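You operate a simulated robot arm through the tools that you are given. There is no shell and no other tool.

You are at the controls of a simulated two-armed robot. One attempt, no reset.

Task
Carry the orange tray with both arms and set it on the blue table.

It is judged by the outcome, as a careful person would: the job done as asked, and still so three seconds after it is handed in. It fails if anything else is knocked over, pushed out of place, dropped, spilled or broken.

Robot
Two 6-joint arms with two-finger parallel grippers on one trunk, on a base that moves. Base frame: it is fixed to the floor where the robot stands at the start and does not move with it; the origin is under the middle of the robot, x ahead of it, y to its left, z up. Readings come in mm, rad, newtons and seconds.
The left shoulder is at the start at [60, 187, 1147], the right one opposite. With the tool pointing down near the work surface each hand reaches from about 280 to 640 mm from the robot's upright axis, wherever it stands, measured 20 degrees to its own side. Places, roughly: blue table [-2600, 700, 900]; orange tray (39x20x12 cm) [-2200, 2400, 900]. Payload 1.57 kg a hand.
Tool frame (each hand has its own): the origin (TCP) lies between the finger pads and is the grasp point; the fingertips stand 30 mm ahead of it; z points along the fingers, y is the line along which they close. Largest opening 110 mm; finger width 24, thickness 12; the body of the gripper, 48 by 112 mm, starts 78 mm behind the TCP.
Orientation is that of the tool frame in the base frame, as [roll, pitch, yaw] about the fixed x, y, z axes, in that order (R = Rz(yaw) Ry(pitch) Rx(roll)). With the fingers straight down and closing along the base's y, the tool's x points along the base's -x, its y along +y and its z along -z.

Tools
- The arms move only by the tool play_rows. It takes "left_plan", "right_plan" or both (then of equal length, played together; a hand with none holds still); each is a list of rows, each a list of 7 numbers: the gripper command, from -1 (fully open) to 1 (shut), values between in proportion, then the shift along the tool's x, y, z in mm, then the turn, a rotation vector about the tool's x, y, z in rad. In form: [[hand, dx, dy, dz, rx, ry, rz], ...]. A call has 1 to 20 rows; each row is the pose to reach, as a shift and turn from the pose commanded when the call began, along the tool's axes at that moment. Rows are played at 5 a second. More than 50 mm and 0.15 rad between two rows, or a gripper value outside its range, and nothing of the call is played. A pose out of reach is approached as far as the arm can. The call stops where the force on the tool passes 40 N (or 10 N more than at its start, if that is more) or the arm is blocked; 0.2 s more then pass. The fingers move at their own pace (about 153 mm/s each) and stop on an object; they squeeze with about 27 N. The grip force told is the motor's: it shows also when the fingers shut on nothing. Time passes only in rows, and 0.2 s behind the last, so rows that repeat a pose let the fingers close. It gives the time, the measured TCP pose, the force on the tool (base axes), the opening and the grip force at its end, in the units of the frame above (readings bear some noise), with the torque about the TCP (base axes, N m) and any sound that the robot's microphone picked up.
- Cameras (640 x 400 px; columns grow to the right, rows downward): "scene" is now at [15.9, 16.5, 1694.4]; the picture's right is [0.20, -0.98, 0.00], its down [-0.70, -0.14, -0.70] and it looks along [0.69, 0.14, -0.71] (base axes); focal length 261 px, centre (320, 200). "left" rides on the left gripper at [70, -16, -141] in its tool frame; the picture's right is [0.23, 0.97, 0.00], its down [-0.86, 0.20, -0.48] and it looks along [-0.47, 0.11, 0.88] (tool axes); focal length 222 px, centre (320, 200). "right" rides on the right gripper at [70, 16, -141] in its tool frame; the picture's right is [-0.23, 0.97, 0.00], its down [-0.86, -0.20, -0.48] and it looks along [-0.47, -0.11, 0.88] (tool axes); focal length 222 px, centre (320, 200). There is no depth. A picture from a camera that has moved, and an enlarged one, comes with that camera's place and axes in the base frame and with its lens.
- capture(camera): a new picture of that camera. The clock stands still meanwhile.
- move_column(by): slides the trunk up (or, below 0, down) by that many mm; the arms and the scene camera ride with it, the base frame stays. It gives what a move gives, with no picture.
- roll_base(legs): drives the robot by 1 to 6 legs, each [ahead, left, turn to the left] in mm, mm and rad, along the robot's own axes; the way and the turn of a leg run together, so that a leg with both is an arc; at most 1500 mm and 3.142 rad a leg. The arms and the cameras ride along, it lands a little off, and it stops where it bumps. It gives what a move gives.
- turn_head(pan, tilt): turns the head with the scene camera to pan (to the left, within 1.501 rad either way) and tilt (down, from -0.506 to 1.204), counted from straight ahead of the robot. It gives what a move gives.
- inspect(camera, box): a new picture of the part [left, top, right, bottom] of that camera's present view, enlarged. The clock stands still meanwhile.
- close_job(): hands the job in; it is judged then, once.

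Places have to be worked out from the pictures, the camera data and where the tool is seen. Open the grippers and draw the arms clear of the work before you hand the job in, unless the task says otherwise.

The tools are called as name(argument=value, ...) on one line, values as JSON. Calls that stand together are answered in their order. play_rows: Moves the arms, as the interface text tells. Its arguments: {"type":"object","properties":{"left_plan":{"type":"array","items":{"type":"array","items":{"type":"number"}}},"right_plan":{"type":"array","items":{"type":"array","items":{"type":"number"}}}},"required":[]} The other tools are called the same way: move_column (by) moves the trunk up or down; roll_base (legs) drives the base; turn_head (pan, tilt) turns the head that bears the scene camera; capture (camera) takes a picture; inspect (camera, box) takes an enlarged picture of a part of a camera's view; close_job () hands the job in.

At the start:

```text
time_s: 0.0
left_position: [426.1, 195.0, 1218.3]
left_orientation: [-3.14, -0.001, 3.141]
left_wrist_force: [-0.6, 0.2, 0.8]
left_ft_torque: [0.01, -0.02, -0.06]
left_grip_width: 110.1
left_grasp_force: 0.2
right_position: [457.4, -151.6, 1192.3]
right_orientation: [3.141, 0.0, 3.141]
right_wrist_force: [0.5, 0.7, 1.2]
right_ft_torque: [0.02, -0.01, -0.03]
right_grip_width: 109.9
right_grasp_force: 0.1
trunk travel left (down, up): [-775.0, 215.0]
robot x, y, heading: [-1.9, 5.6, 0.001]
head pan, tilt (commanded): [0.202, 0.792]
```

scene: 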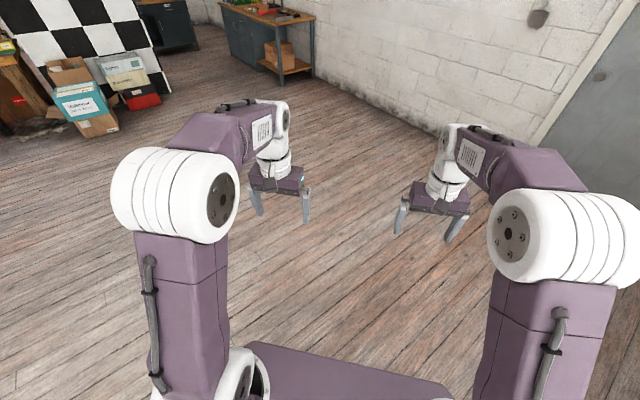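
right: 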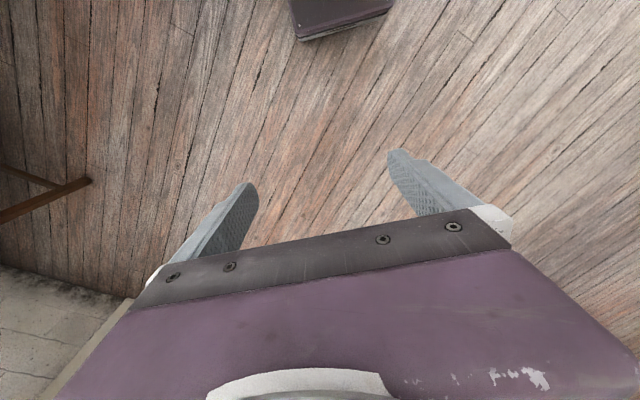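
left: 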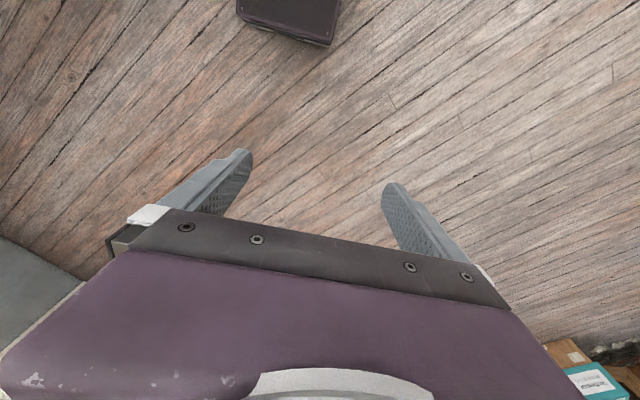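

The tray and blue table are behind me to the left. I first look around with the head to the left to see what stands there.

turn_head(pan=1.5, tilt=0.35)

capture(camera="scene")

```text
time_s: 1.5
left_position: [425.6, 195.3, 1218.5]
left_orientation: [3.141, 0.001, 3.141]
left_wrist_force: [0.5, 0.6, -0.1]
left_ft_torque: [0.02, 0.01, -0.01]
left_grip_width: 109.6
left_grasp_force: 0.1
right_position: [457.6, -151.4, 1193.2]
right_orientation: [3.141, 0.0, 3.142]
right_wrist_force: [0.3, 0.5, 0.8]
right_ft_torque: [-0.01, 0.02, 0.01]
right_grip_width: 110.0
right_grasp_force: 0.0
trunk travel left (down, up): [-775.0, 215.0]
robot x, y, heading: [0.3, 0.5, -0.001]
head pan, tilt (commanded): [1.499, 0.351]
```

```text
taken
camera scene: at [-56.7, 93.0, 1733.5], right [1.0, -0.07, 0.0], down [-0.02, -0.34, -0.94], along [0.07, 0.94, -0.34], focal length 261 px, centre (320, 200)
```

scene: 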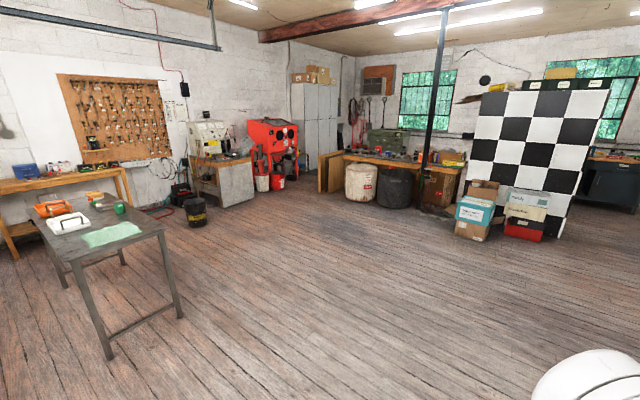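

A metal table at the left holds an orange tray, a white one and small items. I enlarge it, then turn the base to see the rest.

inspect(camera="scene", box=[0, 140, 200, 265])

roll_base(legs=[[0, 0, 2.3]])

turn_head(pan=0.0, tilt=0.4)

capture(camera="scene")

```text
3.20 times, centred on (100, 202) of scene
camera zoom: at [-56.7, 93.0, 1733.5], right [1.0, -0.07, 0.0], down [-0.02, -0.34, -0.94], along [0.07, 0.94, -0.34], focal length 836 px, centre (1024, 192)
```

zoom: 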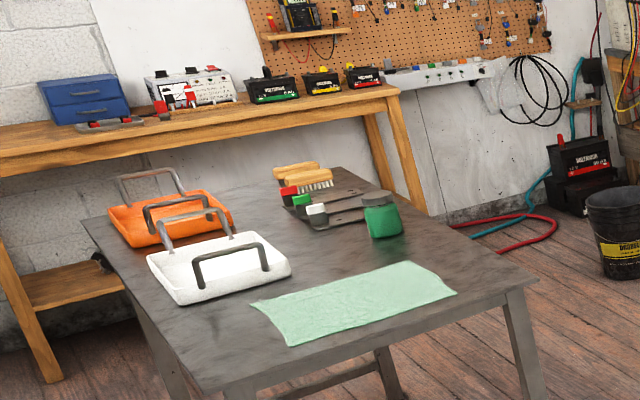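

```text
time_s: 7.3
left_position: [-429.0, 187.6, 1217.6]
left_orientation: [3.141, -0.001, -0.839]
left_wrist_force: [0.3, -0.2, 0.3]
left_ft_torque: [0.0, -0.02, 0.05]
left_grip_width: 109.9
left_grasp_force: 0.1
right_position: [-192.5, 442.1, 1192.8]
right_orientation: [3.141, 0.0, -0.84]
right_wrist_force: [0.4, -0.4, -0.7]
right_ft_torque: [0.0, 0.0, 0.01]
right_grip_width: 110.0
right_grasp_force: 0.1
trunk travel left (down, up): [-775.0, 215.0]
robot x, y, heading: [-2.4, -1.9, 2.302]
head pan, tilt (commanded): [1.499, 0.351]
```

```text
time_s: 8.9
left_position: [-429.7, 186.9, 1218.7]
left_orientation: [3.141, 0.0, -0.84]
left_wrist_force: [0.3, -1.0, -0.4]
left_ft_torque: [-0.01, 0.02, 0.0]
left_grip_width: 110.1
left_grasp_force: 0.1
right_position: [-193.2, 442.8, 1192.6]
right_orientation: [3.141, 0.0, -0.84]
right_wrist_force: [0.3, 0.6, -0.5]
right_ft_torque: [0.06, -0.01, -0.03]
right_grip_width: 110.0
right_grasp_force: 0.0
trunk travel left (down, up): [-775.0, 215.0]
robot x, y, heading: [-0.9, 1.5, 2.304]
head pan, tilt (commanded): [0.0, 0.4]
```

```text
taken
camera scene: at [-25.5, 24.4, 1729.0], right [0.74, 0.67, 0.0], down [0.26, -0.29, -0.92], along [-0.61, 0.69, -0.39], focal length 261 px, centre (320, 200)
```

scene: 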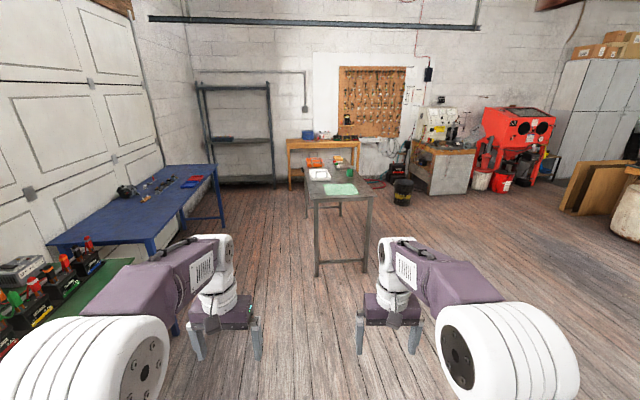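

The blue table is at the left of this view with some items on it; the grey table with the tray is ahead. I enlarge both.

inspect(camera="scene", box=[0, 140, 240, 290])

inspect(camera="scene", box=[280, 130, 400, 205])

```text
2.67 times, centred on (120, 215) of scene
camera zoom: at [-25.5, 24.4, 1729.0], right [0.74, 0.67, 0.0], down [0.26, -0.29, -0.92], along [-0.61, 0.69, -0.39], focal length 697 px, centre (853, 160)
```

zoom: 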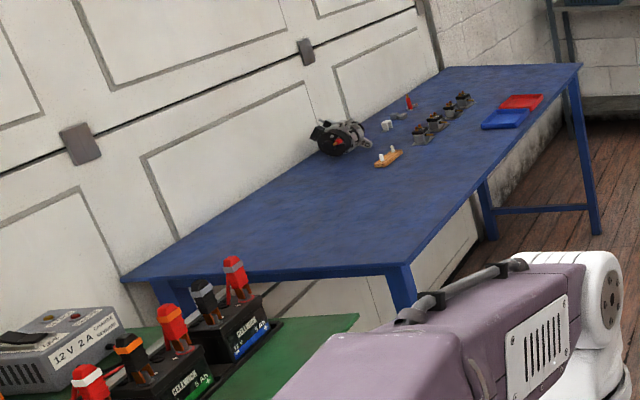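

```text
5.33 times, centred on (340, 168) of scene
camera zoom: at [-25.5, 24.4, 1729.0], right [0.74, 0.67, 0.0], down [0.26, -0.29, -0.92], along [-0.61, 0.69, -0.39], focal length 1394 px, centre (213, 373)
```

zoom: 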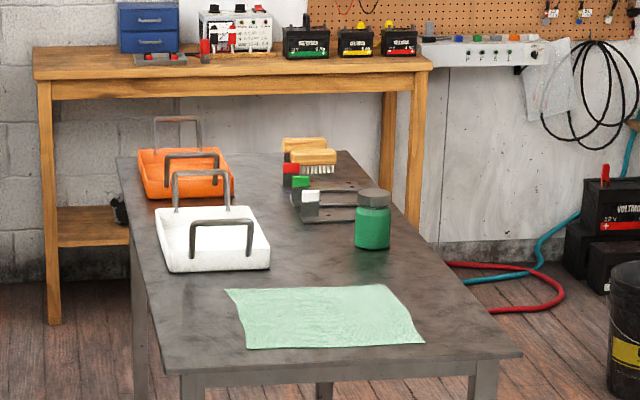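

The orange tray (bow handles at its two short ends) lies lengthwise along the grey table near its left edge, with the white tray close in front of it. I plan to drive up the aisle between the grey and blue tables; first I look down to see my own base's extent.

turn_head(pan=0.0, tilt=1.2)

capture(camera="scene")

turn_head(pan=0.9, tilt=0.8)

capture(camera="scene")

```text
time_s: 10.1
left_position: [-429.4, 186.9, 1216.8]
left_orientation: [-3.14, 0.0, -0.841]
left_wrist_force: [-1.3, 0.6, 0.7]
left_ft_torque: [0.01, 0.01, 0.03]
left_grip_width: 109.9
left_grasp_force: 0.2
right_position: [-193.6, 442.2, 1193.4]
right_orientation: [3.141, 0.001, -0.841]
right_wrist_force: [-0.5, 0.5, -0.4]
right_ft_torque: [-0.03, 0.0, -0.01]
right_grip_width: 109.9
right_grasp_force: 0.0
trunk travel left (down, up): [-775.0, 215.0]
robot x, y, heading: [-4.0, -0.2, 2.307]
head pan, tilt (commanded): [0.0, 1.201]
```

```text
taken
camera scene: at [-1.0, -2.8, 1666.2], right [0.74, 0.67, 0.0], down [0.62, -0.69, -0.36], along [-0.24, 0.27, -0.93], focal length 261 px, centre (320, 200)
```

scene: 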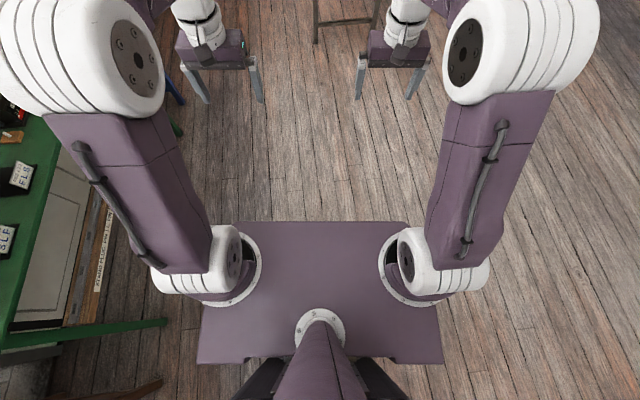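

```text
time_s: 11.2
left_position: [-429.2, 187.5, 1217.1]
left_orientation: [3.141, -0.001, -0.841]
left_wrist_force: [0.3, -0.2, -0.2]
left_ft_torque: [-0.01, -0.01, -0.03]
left_grip_width: 109.9
left_grasp_force: 0.0
right_position: [-193.0, 442.6, 1193.2]
right_orientation: [-3.14, -0.001, -0.84]
right_wrist_force: [0.0, 0.5, 0.0]
right_ft_torque: [0.0, 0.01, 0.0]
right_grip_width: 110.0
right_grasp_force: 0.1
trunk travel left (down, up): [-775.0, 215.0]
robot x, y, heading: [-5.0, -3.3, 2.302]
head pan, tilt (commanded): [0.901, 0.799]
```

```text
taken
camera scene: at [-44.2, -49.2, 1693.8], right [-0.06, 1.0, 0.0], down [0.72, 0.04, -0.7], along [-0.7, -0.04, -0.72], focal length 261 px, centre (320, 200)
```

scene: 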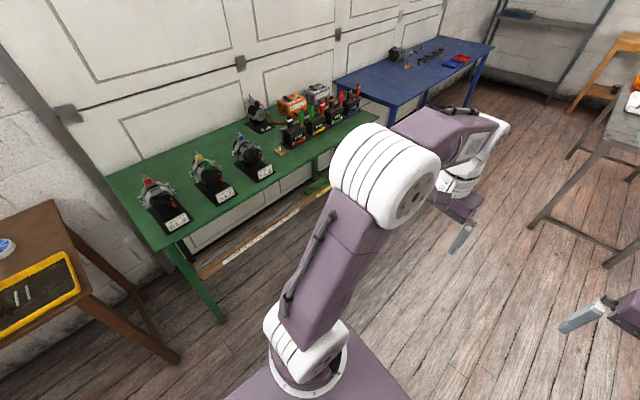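

My base's front reaches about 210 mm ahead and 200 mm to each side (seen from the wrist pictures), so the aisle (about 1.07 m wide) is passable. I turn parallel to the aisle and drive in, shifting left a bit to stay near its middle.

roll_base(legs=[[0, 0, 0.138], [1000, 200, 0]])

turn_head(pan=0.0, tilt=0.45)

capture(camera="scene")

```text
time_s: 17.2
left_position: [-1335.3, 657.3, 1218.0]
left_orientation: [-3.141, 0.0, -0.743]
left_wrist_force: [-0.4, -0.1, 0.9]
left_ft_torque: [0.01, -0.01, 0.05]
left_grip_width: 109.8
left_grasp_force: 0.0
right_position: [-1124.8, 935.1, 1193.2]
right_orientation: [-3.141, -0.001, -0.743]
right_wrist_force: [0.1, -0.3, -0.4]
right_ft_torque: [-0.02, 0.01, 0.01]
right_grip_width: 109.8
right_grasp_force: 0.1
trunk travel left (down, up): [-775.0, 215.0]
robot x, y, heading: [-889.5, 513.6, 2.402]
head pan, tilt (commanded): [0.901, 0.799]
```

```text
time_s: 18.4
left_position: [-1335.6, 658.8, 1216.8]
left_orientation: [3.141, 0.001, -0.741]
left_wrist_force: [-0.2, -0.3, 0.0]
left_ft_torque: [0.01, -0.04, 0.0]
left_grip_width: 110.0
left_grasp_force: 0.1
right_position: [-1125.2, 934.5, 1193.8]
right_orientation: [-3.14, 0.0, -0.742]
right_wrist_force: [0.3, 0.3, -0.1]
right_ft_torque: [-0.03, 0.02, -0.01]
right_grip_width: 109.7
right_grasp_force: 0.0
trunk travel left (down, up): [-775.0, 215.0]
robot x, y, heading: [-891.6, 515.2, 2.4]
head pan, tilt (commanded): [0.0, 0.45]
```

```text
taken
camera scene: at [-916.7, 536.6, 1724.3], right [0.67, 0.74, 0.0], down [0.32, -0.29, -0.9], along [-0.66, 0.61, -0.44], focal length 261 px, centre (320, 200)
```

scene: 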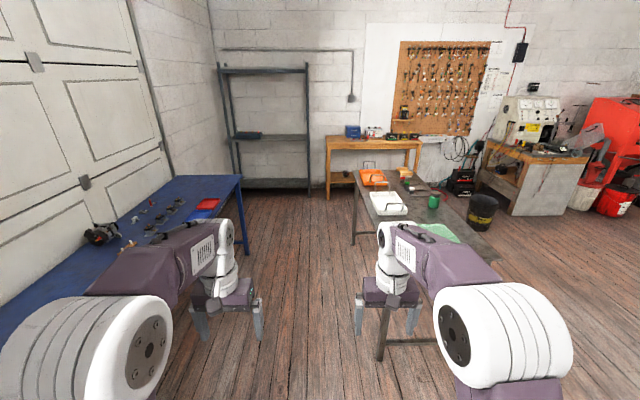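

I am at (-892, 515) heading 2.40, entering the aisle. I enlarge the tray region and the blue table to refine positions.

inspect(camera="scene", box=[330, 150, 490, 250])

inspect(camera="scene", box=[0, 160, 260, 322])

```text
4.00 times, centred on (410, 200) of scene
camera zoom: at [-916.7, 536.6, 1724.3], right [0.67, 0.74, 0.0], down [0.32, -0.29, -0.9], along [-0.66, 0.61, -0.44], focal length 1045 px, centre (-40, 200)
```

zoom: 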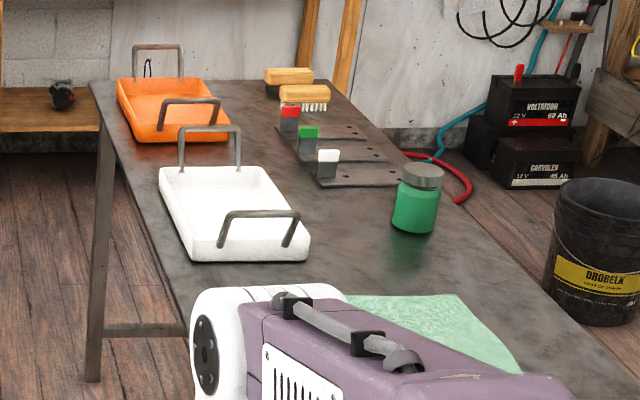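

```text
2.46 times, centred on (130, 241) of scene
camera zoom: at [-916.7, 536.6, 1724.3], right [0.67, 0.74, 0.0], down [0.32, -0.29, -0.9], along [-0.66, 0.61, -0.44], focal length 643 px, centre (788, 99)
```

zoom: 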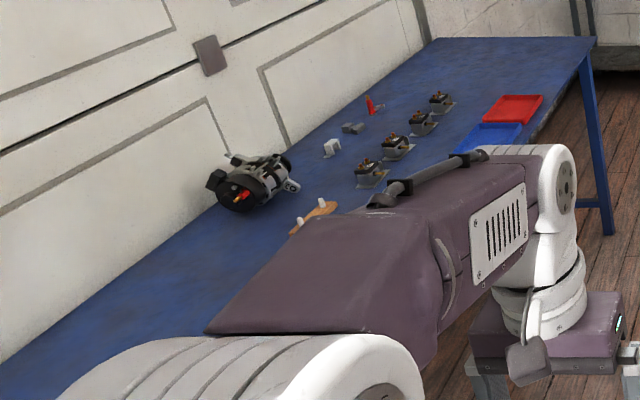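

The aisle is clear; the orange tray centre works out near (-2190, 2330) on a table top at about z 885, and the table's long axis points at about 2.43 rad. I drive on up the aisle to be beside the tray, keeping about 400 mm from the grey table's edge.

roll_base(legs=[[0, 0, 0.03], [1080, 0, 0], [1080, 0, 0]])

turn_head(pan=-1.4, tilt=0.75)

capture(camera="scene")

```text
time_s: 29.4
left_position: [-2957.9, 2067.9, 1218.3]
left_orientation: [3.141, -0.001, -0.729]
left_wrist_force: [0.3, 0.4, 0.2]
left_ft_torque: [0.03, 0.02, 0.0]
left_grip_width: 109.7
left_grasp_force: 0.1
right_position: [-2750.8, 2347.7, 1194.0]
right_orientation: [-3.141, 0.0, -0.729]
right_wrist_force: [0.6, 0.4, -0.4]
right_ft_torque: [0.01, -0.02, -0.02]
right_grip_width: 110.1
right_grasp_force: 0.0
trunk travel left (down, up): [-775.0, 215.0]
robot x, y, heading: [-2511.0, 1929.5, 2.409]
head pan, tilt (commanded): [0.0, 0.45]
```

```text
time_s: 30.9
left_position: [-2958.0, 2068.2, 1218.1]
left_orientation: [-3.141, 0.001, -0.73]
left_wrist_force: [0.5, 0.2, 0.0]
left_ft_torque: [0.04, -0.01, 0.01]
left_grip_width: 110.1
left_grasp_force: 0.0
right_position: [-2750.8, 2348.4, 1193.3]
right_orientation: [-3.14, -0.002, -0.729]
right_wrist_force: [0.1, 0.4, 0.3]
right_ft_torque: [0.02, 0.02, -0.01]
right_grip_width: 110.1
right_grasp_force: 0.0
trunk travel left (down, up): [-775.0, 215.0]
robot x, y, heading: [-2513.4, 1929.9, 2.411]
head pan, tilt (commanded): [-1.4, 0.75]
```

```text
taken
camera scene: at [-2426.0, 1960.6, 1697.9], right [0.85, -0.53, 0.0], down [-0.36, -0.58, -0.73], along [0.39, 0.62, -0.68], focal length 261 px, centre (320, 200)
```

scene: 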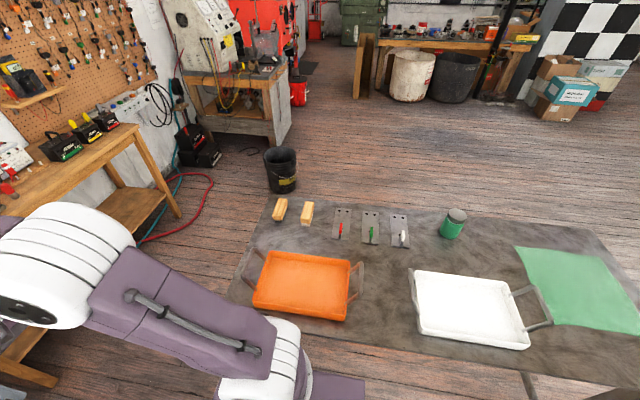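

From here I have a clear view of the tray. I enlarge it to localise the handles.

inspect(camera="scene", box=[220, 220, 440, 345])

```text
2.91 times, centred on (330, 282) of scene
camera zoom: at [-2426.0, 1960.6, 1697.9], right [0.85, -0.53, 0.0], down [-0.36, -0.58, -0.73], along [0.39, 0.62, -0.68], focal length 760 px, centre (291, -40)
```

zoom: 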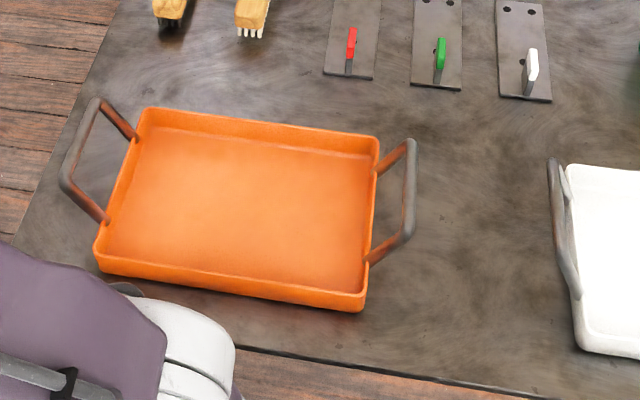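

Tray body is about 290 mm long; with the outward-leaning bow handles about 390 mm; the centre is near (-2236, 2366), bars about ±185 mm either side, axis direction 2.433 rad. I turn right to face the table and shift to stand about 480 mm from the tray centre.

roll_base(legs=[[0, 0, -1.549]])

turn_head(pan=0.0, tilt=0.95)

capture(camera="scene")

```text
time_s: 35.1
left_position: [-2389.7, 2382.8, 1218.1]
left_orientation: [-3.141, 0.001, -2.265]
left_wrist_force: [-0.3, 0.5, 0.5]
left_ft_torque: [-0.02, 0.01, -0.01]
left_grip_width: 109.8
left_grasp_force: 0.1
right_position: [-2102.2, 2186.0, 1194.6]
right_orientation: [-3.141, -0.001, -2.26]
right_wrist_force: [0.7, 0.3, 0.3]
right_ft_torque: [0.01, 0.04, 0.04]
right_grip_width: 110.0
right_grasp_force: 0.0
trunk travel left (down, up): [-775.0, 215.0]
robot x, y, heading: [-2510.0, 1930.3, 0.878]
head pan, tilt (commanded): [-1.4, 0.75]
```

```text
time_s: 36.6
left_position: [-2389.3, 2383.5, 1218.9]
left_orientation: [3.14, -0.001, -2.263]
left_wrist_force: [-0.2, 0.1, -1.3]
left_ft_torque: [-0.01, -0.02, -0.02]
left_grip_width: 110.2
left_grasp_force: 0.0
right_position: [-2102.2, 2186.2, 1193.3]
right_orientation: [3.141, 0.0, -2.263]
right_wrist_force: [-0.6, -0.8, 0.4]
right_ft_torque: [0.0, 0.0, 0.0]
right_grip_width: 109.9
right_grasp_force: 0.1
trunk travel left (down, up): [-775.0, 215.0]
robot x, y, heading: [-2510.1, 1933.6, 0.875]
head pan, tilt (commanded): [0.0, 0.949]
```

```text
taken
camera scene: at [-2506.2, 1940.1, 1682.3], right [0.77, -0.64, 0.0], down [-0.52, -0.63, -0.58], along [0.37, 0.45, -0.81], focal length 261 px, centre (320, 200)
```

scene: 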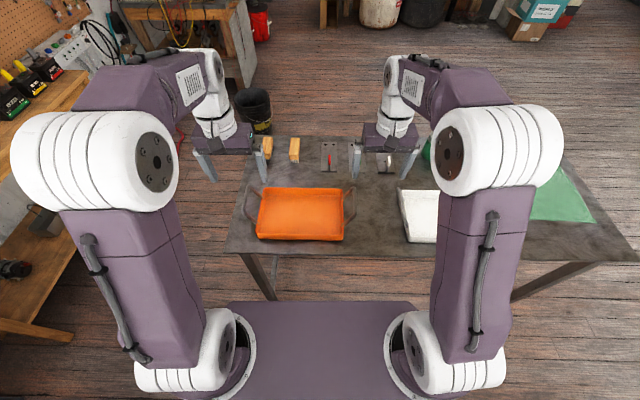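

The tray is now ahead, slightly left. I enlarge it for a better fix before shifting the base.

inspect(camera="scene", box=[220, 150, 420, 275])

```text
3.20 times, centred on (320, 212) of scene
camera zoom: at [-2506.2, 1940.1, 1682.3], right [0.77, -0.64, 0.0], down [-0.52, -0.63, -0.58], along [0.37, 0.45, -0.81], focal length 836 px, centre (320, 160)
```

zoom: 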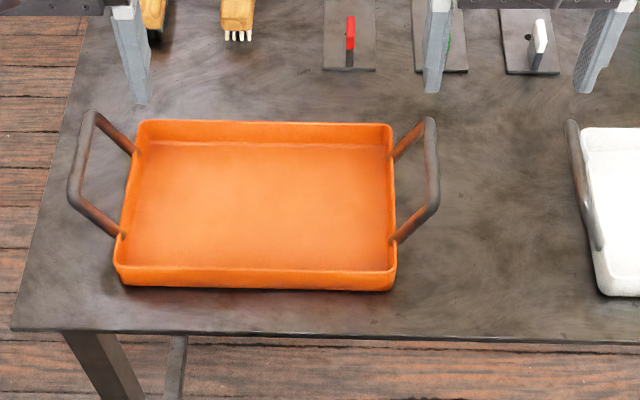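

Both bars fit a centre at about (-2234, 2370), bar spacing about 368 mm, and tray axis 2.417 rad, so I should face 0.846 rad. I shift the base to stand square in front.

roll_base(legs=[[32, 81, -0.029]])

turn_head(pan=0.0, tilt=1.0)

capture(camera="scene")

inspect(camera="scene", box=[220, 140, 420, 265])

capture(camera="left")

capture(camera="right")

```text
time_s: 37.7
left_position: [-2415.9, 2453.3, 1218.6]
left_orientation: [3.139, 0.001, -2.293]
left_wrist_force: [-0.1, 0.5, 1.1]
left_ft_torque: [0.04, 0.03, 0.01]
left_grip_width: 109.9
left_grasp_force: 0.0
right_position: [-2134.6, 2247.8, 1194.1]
right_orientation: [3.141, 0.001, -2.293]
right_wrist_force: [0.8, -0.8, 0.4]
right_ft_torque: [0.03, 0.06, 0.01]
right_grip_width: 109.7
right_grasp_force: 0.0
trunk travel left (down, up): [-775.0, 215.0]
robot x, y, heading: [-2548.6, 2010.6, 0.849]
head pan, tilt (commanded): [0.0, 0.949]
```

```text
time_s: 38.3
left_position: [-2415.9, 2455.0, 1218.5]
left_orientation: [-3.14, -0.001, -2.292]
left_wrist_force: [0.3, -0.5, 0.2]
left_ft_torque: [0.01, 0.02, 0.03]
left_grip_width: 109.8
left_grasp_force: 0.0
right_position: [-2134.4, 2249.3, 1192.6]
right_orientation: [3.141, 0.002, -2.292]
right_wrist_force: [0.2, 0.6, 0.1]
right_ft_torque: [0.02, -0.03, -0.03]
right_grip_width: 110.1
right_grasp_force: 0.2
trunk travel left (down, up): [-775.0, 215.0]
robot x, y, heading: [-2547.8, 2011.9, 0.847]
head pan, tilt (commanded): [0.0, 1.0]
```

```text
taken
camera scene: at [-2548.4, 2013.8, 1678.7], right [0.75, -0.66, 0.0], down [-0.56, -0.63, -0.54], along [0.36, 0.41, -0.84], focal length 261 px, centre (320, 200)
```

scene: 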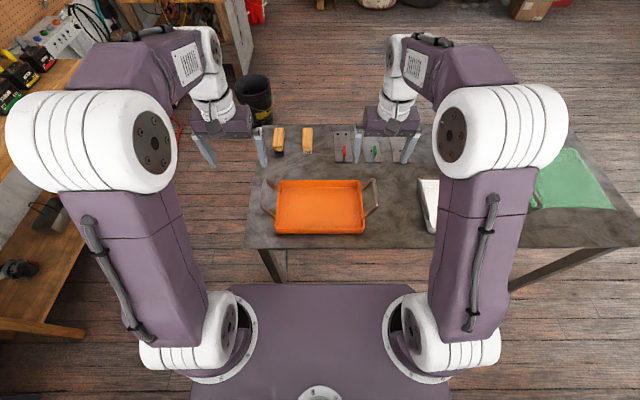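

```text
3.20 times, centred on (320, 202) of scene
camera zoom: at [-2548.4, 2013.8, 1678.7], right [0.75, -0.66, 0.0], down [-0.56, -0.63, -0.54], along [0.36, 0.41, -0.84], focal length 836 px, centre (320, 192)
```

zoom: 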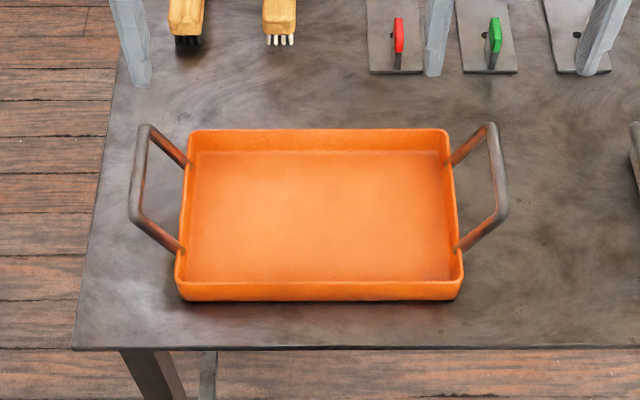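

```text
taken
camera left: at [-2450.1, 2392.6, 1359.4], right [-0.88, 0.47, 0.0], down [0.42, 0.77, 0.48], along [0.23, 0.42, -0.88], focal length 222 px, centre (320, 200)
```

left: 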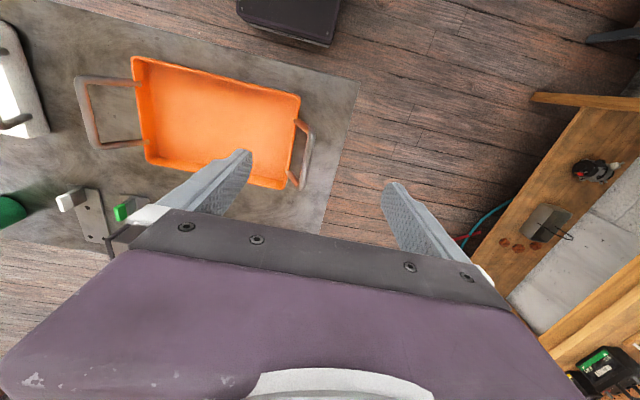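

```text
taken
camera right: at [-2193.4, 2208.8, 1334.0], right [-0.58, 0.81, 0.0], down [0.71, 0.51, 0.48], along [0.39, 0.28, -0.88], focal length 222 px, centre (320, 200)
```

right: 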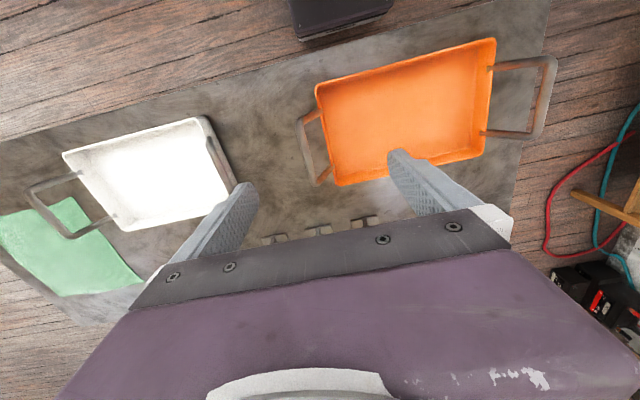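

The tray is square ahead now. I enlarge the wrist views to triangulate the bars' height.

inspect(camera="left", box=[220, 90, 380, 190])

inspect(camera="right", box=[220, 90, 380, 190])

```text
4.00 times, centred on (300, 140) of left
camera zoom: at [-2450.1, 2392.6, 1359.4], right [-0.88, 0.47, 0.0], down [0.42, 0.77, 0.48], along [0.23, 0.42, -0.88], focal length 888 px, centre (400, 440)
```

zoom: 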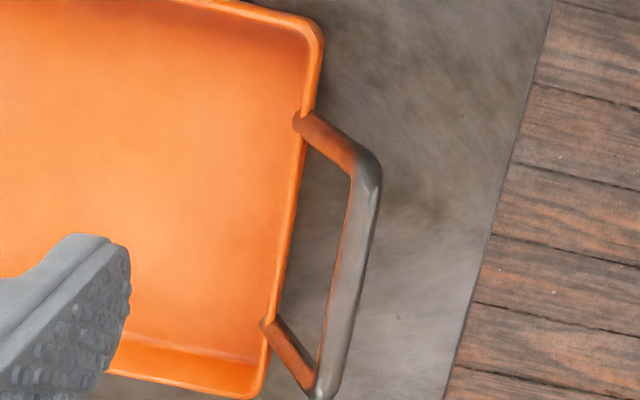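

```text
4.00 times, centred on (300, 140) of right
camera zoom: at [-2193.4, 2208.8, 1334.0], right [-0.58, 0.81, 0.0], down [0.71, 0.51, 0.48], along [0.39, 0.28, -0.88], focal length 888 px, centre (400, 440)
```

zoom: 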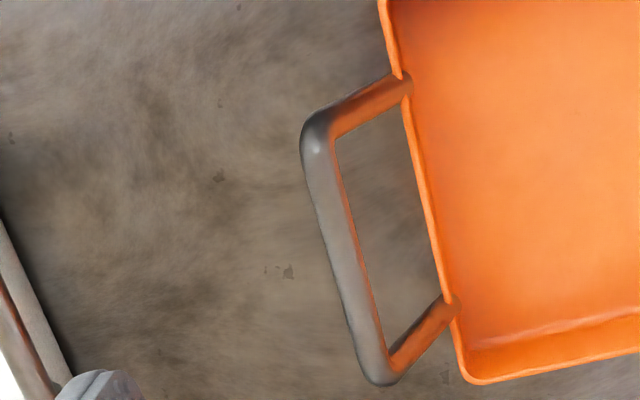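

Triangulating scene and wrist views puts the bars, in the robot's frame, at x≈479, y≈+184 and −179, z≈976, running along my forward axis. I bring both hands straight above them (TCP at z≈1046) with the fingers set to about 40 mm.

play_rows(left_plan=[[0.27, -7.5, -1.3, 0, 0, 0, 0], [0.27, -22, -4, 20, 0, 0, 0], [0.27, -37, -6.5, 45, 0, 0, 0], [0.27, -50, -9, 75, 0, 0, 0], [0.27, -59.6, -10.6, 105, 0, 0, 0], [0.27, -59.6, -10.6, 135, 0, 0, 0], [0.27, -59.6, -10.6, 160, 0, 0, 0], [0.27, -59.6, -10.6, 172.5, 0, 0, 0], [0.27, -59.6, -10.6, 172.5, 0, 0, 0]], right_plan=[[0.27, -3.5, -3.5, 0, 0, 0, 0], [0.27, -10, -10, 20, 0, 0, 0], [0.27, -17, -17, 45, 0, 0, 0], [0.27, -23, -23, 70, 0, 0, 0], [0.27, -27.4, -26.4, 95, 0, 0, 0], [0.27, -27.4, -26.4, 120, 0, 0, 0], [0.27, -27.4, -26.4, 140, 0, 0, 0], [0.27, -27.4, -26.4, 146.6, 0, 0, 0], [0.27, -27.4, -26.4, 146.6, 0, 0, 0]])

capture(camera="scene")

capture(camera="left")

capture(camera="right")

```text
time_s: 40.3
left_position: [-2369.1, 2493.3, 1044.4]
left_orientation: [-3.141, -0.002, -2.294]
left_wrist_force: [0.0, 0.0, 0.3]
left_ft_torque: [-0.03, 0.01, 0.03]
left_grip_width: 40.2
left_grasp_force: 0.1
right_position: [-2097.7, 2253.2, 1045.7]
right_orientation: [3.141, 0.0, -2.291]
right_wrist_force: [0.4, -0.1, -0.4]
right_ft_torque: [-0.03, -0.02, -0.01]
right_grip_width: 40.1
right_grasp_force: 0.0
trunk travel left (down, up): [-775.0, 215.0]
robot x, y, heading: [-2553.4, 2006.9, 0.853]
head pan, tilt (commanded): [0.0, 1.0]
```

```text
taken
camera scene: at [-2548.8, 2014.0, 1678.7], right [0.75, -0.66, 0.0], down [-0.56, -0.63, -0.54], along [0.36, 0.41, -0.84], focal length 261 px, centre (320, 200)
```

scene: 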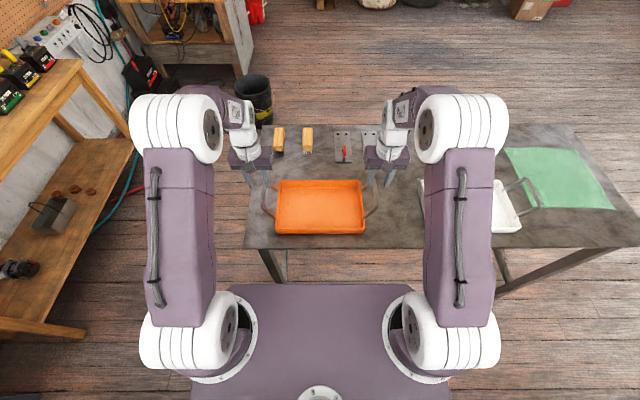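

```text
taken
camera left: at [-2403.6, 2431.0, 1185.9], right [-0.88, 0.47, 0.0], down [0.42, 0.77, 0.48], along [0.23, 0.42, -0.88], focal length 222 px, centre (320, 200)
```

left: 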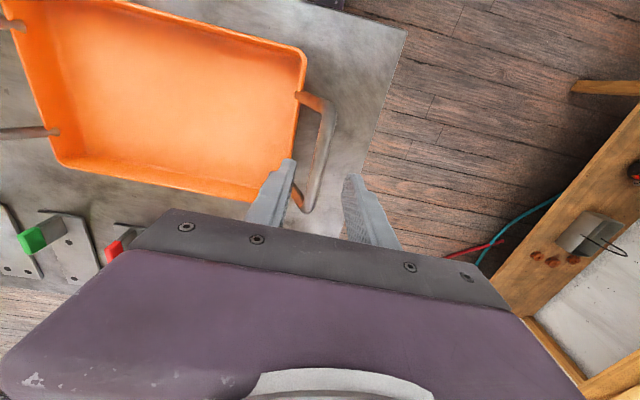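

```text
taken
camera right: at [-2155.9, 2212.5, 1187.1], right [-0.58, 0.81, 0.0], down [0.71, 0.51, 0.48], along [0.39, 0.28, -0.88], focal length 222 px, centre (320, 200)
```

right: 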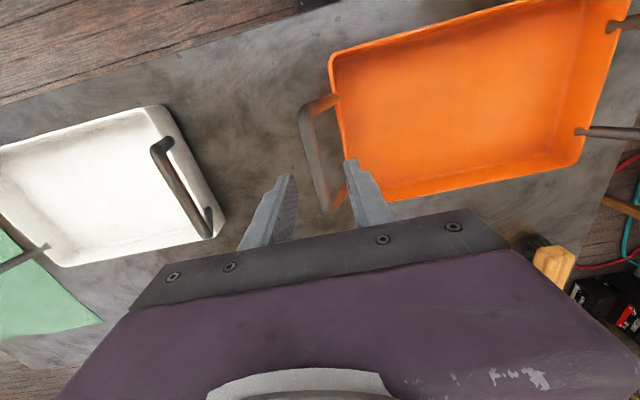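

Both hands hover above the bars. I enlarge the wrist views to check alignment before lowering.

inspect(camera="left", box=[240, 80, 400, 240])

inspect(camera="right", box=[240, 80, 400, 240])

inspect(camera="scene", box=[220, 140, 420, 265])

```text
2.50 times, centred on (320, 160) of left
camera zoom: at [-2403.6, 2431.0, 1185.9], right [-0.88, 0.47, 0.0], down [0.42, 0.77, 0.48], along [0.23, 0.42, -0.88], focal length 555 px, centre (320, 300)
```

zoom: 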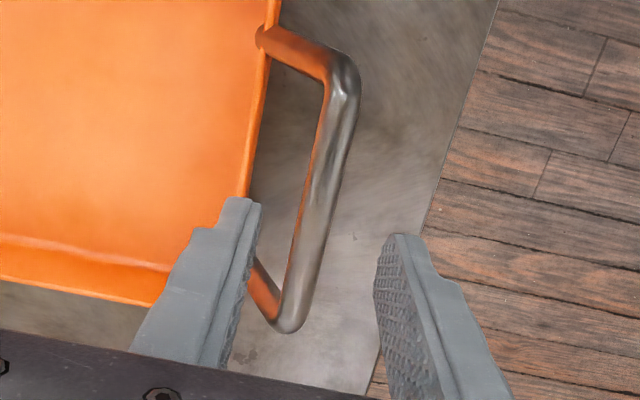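

```text
2.50 times, centred on (320, 160) of right
camera zoom: at [-2155.9, 2212.5, 1187.1], right [-0.58, 0.81, 0.0], down [0.71, 0.51, 0.48], along [0.39, 0.28, -0.88], focal length 555 px, centre (320, 300)
```

zoom: 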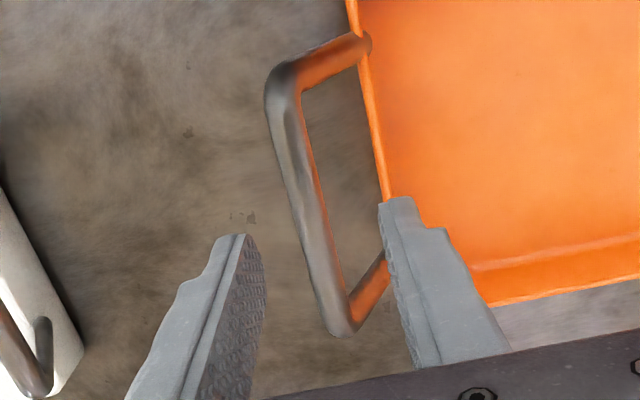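

```text
3.20 times, centred on (320, 202) of scene
camera zoom: at [-2548.8, 2014.0, 1678.7], right [0.75, -0.66, 0.0], down [-0.56, -0.63, -0.54], along [0.36, 0.41, -0.84], focal length 836 px, centre (320, 192)
```

zoom: 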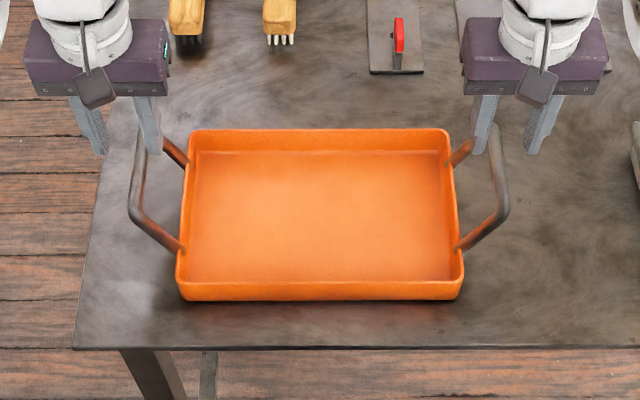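

The bar height checks out at z≈976; the left bar is 1.5 mm and the right 3.7 mm off the finger centres. I correct for that and lower both hands so the bars sit at the TCPs.

play_rows(left_plan=[[0.27, -2.4, -1.5, 5, 0, 0, 0], [0.27, -2.4, -1.5, 17, 0, 0, 0], [0.27, -2.4, -1.5, 30, 0, 0, 0], [0.27, -2.4, -1.5, 43, 0, 0, 0], [0.27, -2.4, -1.5, 56, 0, 0, 0], [0.27, -2.4, -1.5, 69, 0, 0, 0], [0.27, -2.4, -1.5, 69, 0, 0, 0]], right_plan=[[0.27, -4, -3.7, 5, 0, 0, 0], [0.27, -4, -3.7, 17, 0, 0, 0], [0.27, -4, -3.7, 30, 0, 0, 0], [0.27, -4, -3.7, 43, 0, 0, 0], [0.27, -4, -3.7, 56, 0, 0, 0], [0.27, -4, -3.7, 69.5, 0, 0, 0], [0.27, -4, -3.7, 69.5, 0, 0, 0]])

inspect(camera="left", box=[220, 40, 420, 240])

inspect(camera="right", box=[220, 40, 420, 240])

inspect(camera="scene", box=[220, 140, 420, 265])

```text
time_s: 41.9
left_position: [-2365.8, 2493.7, 975.8]
left_orientation: [3.141, -0.001, -2.292]
left_wrist_force: [0.3, 0.1, -0.2]
left_ft_torque: [0.0, -0.06, -0.02]
left_grip_width: 40.1
left_grasp_force: 0.0
right_position: [-2092.1, 2253.8, 976.2]
right_orientation: [3.141, 0.001, -2.291]
right_wrist_force: [0.9, 0.1, 0.0]
right_ft_torque: [-0.02, 0.0, 0.01]
right_grip_width: 40.2
right_grasp_force: 0.1
trunk travel left (down, up): [-775.0, 215.0]
robot x, y, heading: [-2550.5, 2006.0, 0.849]
head pan, tilt (commanded): [0.0, 1.0]
```

```text
2.00 times, centred on (320, 140) of left
camera zoom: at [-2399.8, 2430.9, 1116.8], right [-0.88, 0.47, 0.0], down [0.42, 0.77, 0.48], along [0.23, 0.42, -0.88], focal length 444 px, centre (320, 320)
```

zoom: 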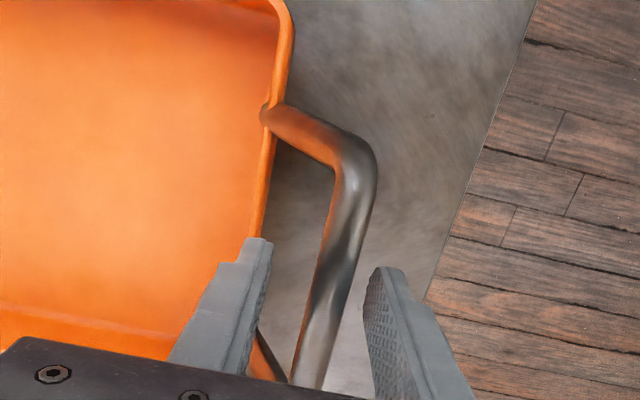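

```text
2.00 times, centred on (320, 140) of right
camera zoom: at [-2150.7, 2213.0, 1117.6], right [-0.58, 0.81, 0.0], down [0.71, 0.51, 0.48], along [0.39, 0.28, -0.88], focal length 444 px, centre (320, 320)
```

zoom: 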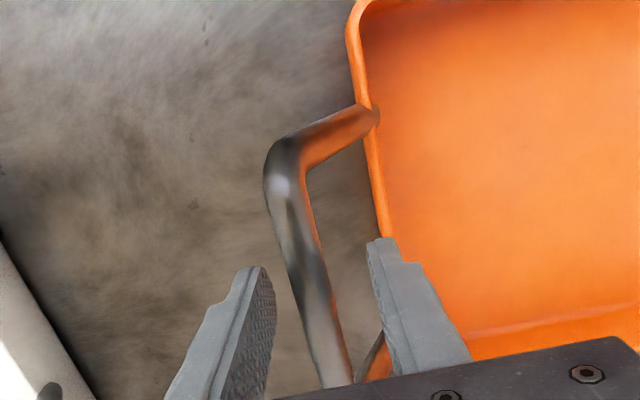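

```text
3.20 times, centred on (320, 202) of scene
camera zoom: at [-2548.7, 2014.0, 1678.7], right [0.75, -0.66, 0.0], down [-0.56, -0.63, -0.54], along [0.36, 0.41, -0.84], focal length 836 px, centre (320, 192)
```

zoom: 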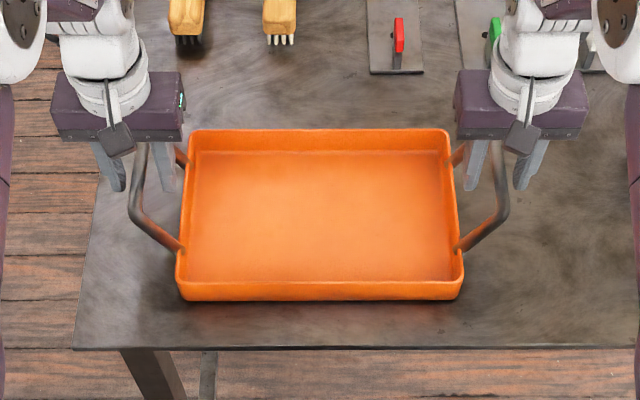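

The bars lie between the fingers of both hands. I close both grippers together, holding position.

play_rows(left_plan=[[0.5, 0, 0, 0, 0, 0, 0], [0.7, 0, 0, 0, 0, 0, 0], [1, 0, 0, 0, 0, 0, 0], [1, 0, 0, 0, 0, 0, 0], [1, 0, 0, 0, 0, 0, 0]], right_plan=[[0.5, 0, 0, 0, 0, 0, 0], [0.7, 0, 0, 0, 0, 0, 0], [1, 0, 0, 0, 0, 0, 0], [1, 0, 0, 0, 0, 0, 0], [1, 0, 0, 0, 0, 0, 0]])

inspect(camera="scene", box=[220, 140, 420, 265])

capture(camera="left")

capture(camera="right")

```text
time_s: 43.0
left_position: [-2366.9, 2495.4, 975.6]
left_orientation: [3.139, 0.0, -2.292]
left_wrist_force: [-1.7, 1.1, -0.6]
left_ft_torque: [0.07, -0.01, 0.12]
left_grip_width: 13.7
left_grasp_force: 26.6
right_position: [-2091.3, 2252.8, 977.3]
right_orientation: [-3.138, 0.0, -2.291]
right_wrist_force: [1.8, -1.9, 0.7]
right_ft_torque: [0.14, -0.14, 0.1]
right_grip_width: 13.2
right_grasp_force: 27.3
trunk travel left (down, up): [-775.0, 215.0]
robot x, y, heading: [-2552.9, 2004.4, 0.85]
head pan, tilt (commanded): [0.0, 1.0]
stopped in row 5 (left hand): the force on the tool passed its limit at 41 N (the readings are from after the stop); the commanded pose is now the measured one
```

```text
3.20 times, centred on (320, 202) of scene
camera zoom: at [-2548.4, 2014.5, 1678.7], right [0.75, -0.66, 0.0], down [-0.56, -0.63, -0.54], along [0.36, 0.41, -0.84], focal length 836 px, centre (320, 192)
```

zoom: 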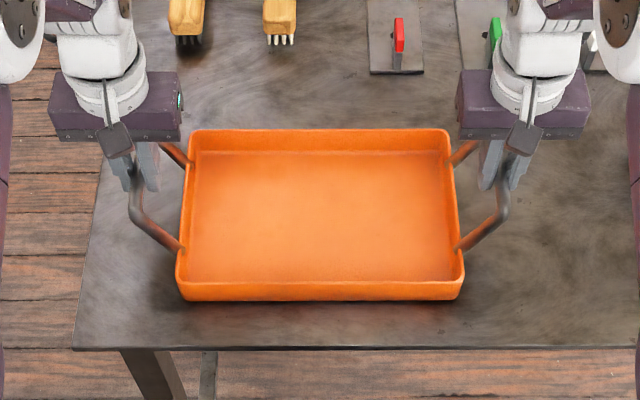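

```text
taken
camera left: at [-2401.0, 2432.5, 1116.8], right [-0.88, 0.47, 0.0], down [0.42, 0.77, 0.48], along [0.22, 0.42, -0.88], focal length 222 px, centre (320, 200)
```

left: 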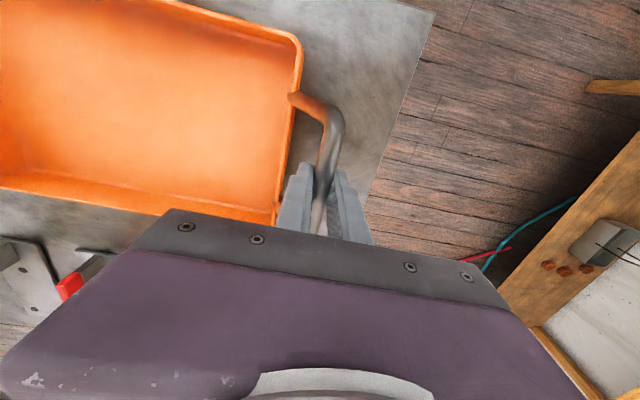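

```text
taken
camera right: at [-2149.2, 2212.0, 1117.6], right [-0.58, 0.81, 0.0], down [0.71, 0.51, 0.48], along [0.39, 0.28, -0.88], focal length 222 px, centre (320, 200)
```

right: 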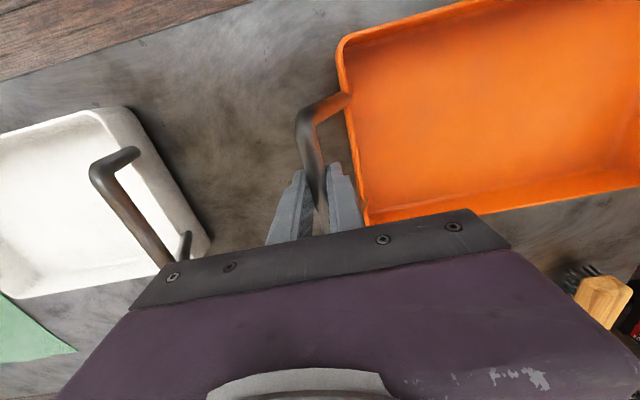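

Both grips hold the bars (13–14 mm wide, 27 N each) with low residual force. I lift with the column a little first to test the hold.

move_column(by=20)

inspect(camera="scene", box=[220, 140, 420, 265])

```text
time_s: 43.7
left_position: [-2368.2, 2495.3, 995.6]
left_orientation: [3.138, 0.0, -2.292]
left_wrist_force: [-2.7, 3.7, -2.7]
left_ft_torque: [-0.04, 0.09, 0.16]
left_grip_width: 13.5
left_grasp_force: 27.3
right_position: [-2091.2, 2252.0, 996.9]
right_orientation: [-3.139, -0.002, -2.294]
right_wrist_force: [3.9, -4.3, -2.6]
right_ft_torque: [0.05, -0.08, 0.17]
right_grip_width: 13.3
right_grasp_force: 27.4
trunk travel left (down, up): [-795.0, 195.0]
robot x, y, heading: [-2551.2, 2003.1, 0.849]
head pan, tilt (commanded): [0.0, 1.0]
```

```text
3.20 times, centred on (320, 202) of scene
camera zoom: at [-2548.2, 2014.7, 1698.7], right [0.75, -0.66, 0.0], down [-0.56, -0.63, -0.54], along [0.36, 0.41, -0.84], focal length 836 px, centre (320, 192)
```

zoom: 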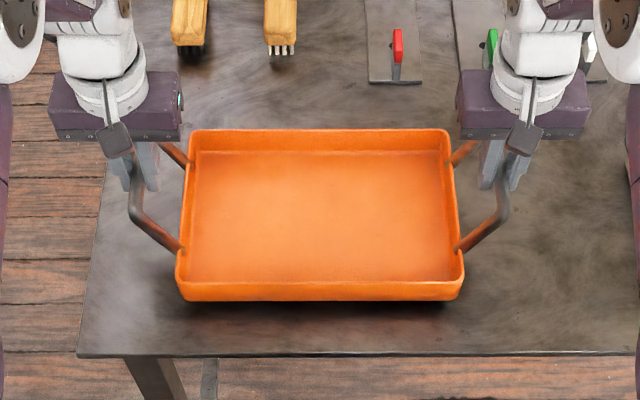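

The tray rises with the hands, level; about 2.6 N weight on each hand. I raise the column further so that everything passes well above both tables.

move_column(by=160)

capture(camera="scene")

```text
time_s: 45.5
left_position: [-2366.4, 2494.2, 1155.4]
left_orientation: [3.138, 0.002, -2.291]
left_wrist_force: [-4.8, 5.1, -2.8]
left_ft_torque: [0.09, 0.02, 0.15]
left_grip_width: 13.6
left_grasp_force: 26.8
right_position: [-2090.1, 2252.8, 1157.5]
right_orientation: [-3.138, -0.002, -2.292]
right_wrist_force: [5.8, -5.6, -1.9]
right_ft_torque: [-0.11, 0.02, 0.17]
right_grip_width: 13.5
right_grasp_force: 27.5
trunk travel left (down, up): [-955.0, 35.0]
robot x, y, heading: [-2551.4, 2006.3, 0.854]
head pan, tilt (commanded): [0.0, 1.0]
```

```text
taken
camera scene: at [-2547.9, 2014.9, 1858.6], right [0.75, -0.66, 0.0], down [-0.56, -0.63, -0.54], along [0.36, 0.41, -0.84], focal length 261 px, centre (320, 200)
```

scene: 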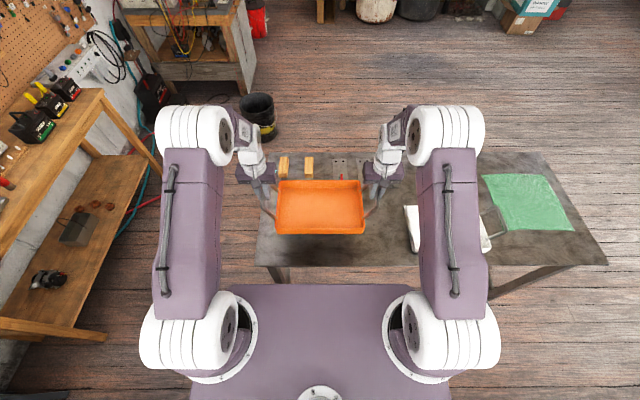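

The tray is held level at bar height z≈1156, its bottom about 1050, clear of everything. I back away from the grey table into the middle of the aisle.

roll_base(legs=[[-190, 0, 0]])

```text
time_s: 47.1
left_position: [-2487.0, 2357.0, 1154.2]
left_orientation: [3.138, -0.004, -2.297]
left_wrist_force: [-5.9, 7.9, -2.4]
left_ft_torque: [-0.02, 0.09, 0.18]
left_grip_width: 13.3
left_grasp_force: 26.5
right_position: [-2210.9, 2115.0, 1154.2]
right_orientation: [-3.139, -0.002, -2.296]
right_wrist_force: [8.0, -7.2, -1.4]
right_ft_torque: [-0.05, -0.05, 0.16]
right_grip_width: 13.5
right_grasp_force: 26.8
trunk travel left (down, up): [-955.0, 35.0]
robot x, y, heading: [-2673.2, 1869.7, 0.843]
head pan, tilt (commanded): [0.0, 1.0]
```

The inward squeeze between the hands has crept up to about 10 N. I ease it by moving each hand 0.7 mm outward.

play_rows(left_plan=[[1, 0, 0.7, 0, 0, 0, 0], [1, 0, 0.7, 0, 0, 0, 0]], right_plan=[[1, 0, -0.7, 0, 0, 0, 0], [1, 0, -0.7, 0, 0, 0, 0]])

```text
time_s: 47.7
left_position: [-2488.2, 2356.1, 1154.5]
left_orientation: [-3.141, 0.0, -2.295]
left_wrist_force: [6.7, -5.7, -2.2]
left_ft_torque: [-0.15, 0.03, 0.06]
left_grip_width: 13.5
left_grasp_force: 26.4
right_position: [-2211.6, 2112.3, 1155.5]
right_orientation: [-3.137, -0.004, -2.297]
right_wrist_force: [-6.5, 6.3, -2.4]
right_ft_torque: [0.08, -0.03, 0.07]
right_grip_width: 13.6
right_grasp_force: 26.8
trunk travel left (down, up): [-955.0, 35.0]
robot x, y, heading: [-2673.3, 1866.8, 0.841]
head pan, tilt (commanded): [0.0, 1.0]
```

The squeeze is now slightly outward and small, which will drift back toward zero. I now turn right to point along the aisle toward the free end of the blue table.

roll_base(legs=[[0, 0, -0.8]])

capture(camera="scene")

```text
time_s: 50.1
left_position: [-2198.4, 2080.9, 1155.4]
left_orientation: [3.14, 0.0, -3.082]
left_wrist_force: [2.7, -27.9, -1.1]
left_ft_torque: [-0.15, -0.06, 0.08]
left_grip_width: 13.4
left_grasp_force: 26.7
right_position: [-2175.6, 1714.5, 1156.6]
right_orientation: [-3.139, -0.002, -3.081]
right_wrist_force: [-0.9, 28.9, -1.6]
right_ft_torque: [0.21, 0.09, 0.14]
right_grip_width: 13.4
right_grasp_force: 27.0
trunk travel left (down, up): [-955.0, 35.0]
robot x, y, heading: [-2675.1, 1866.5, 0.063]
head pan, tilt (commanded): [0.0, 1.0]
```

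```text
taken
camera scene: at [-2668.2, 1868.1, 1858.7], right [0.06, -1.0, 0.0], down [-0.84, -0.05, -0.54], along [0.54, 0.03, -0.84], focal length 261 px, centre (320, 200)
```

scene: 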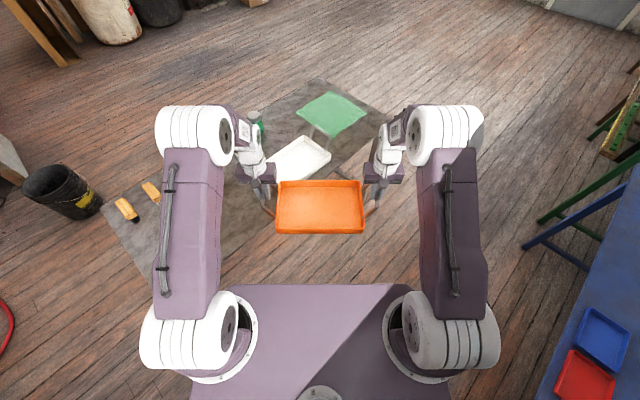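

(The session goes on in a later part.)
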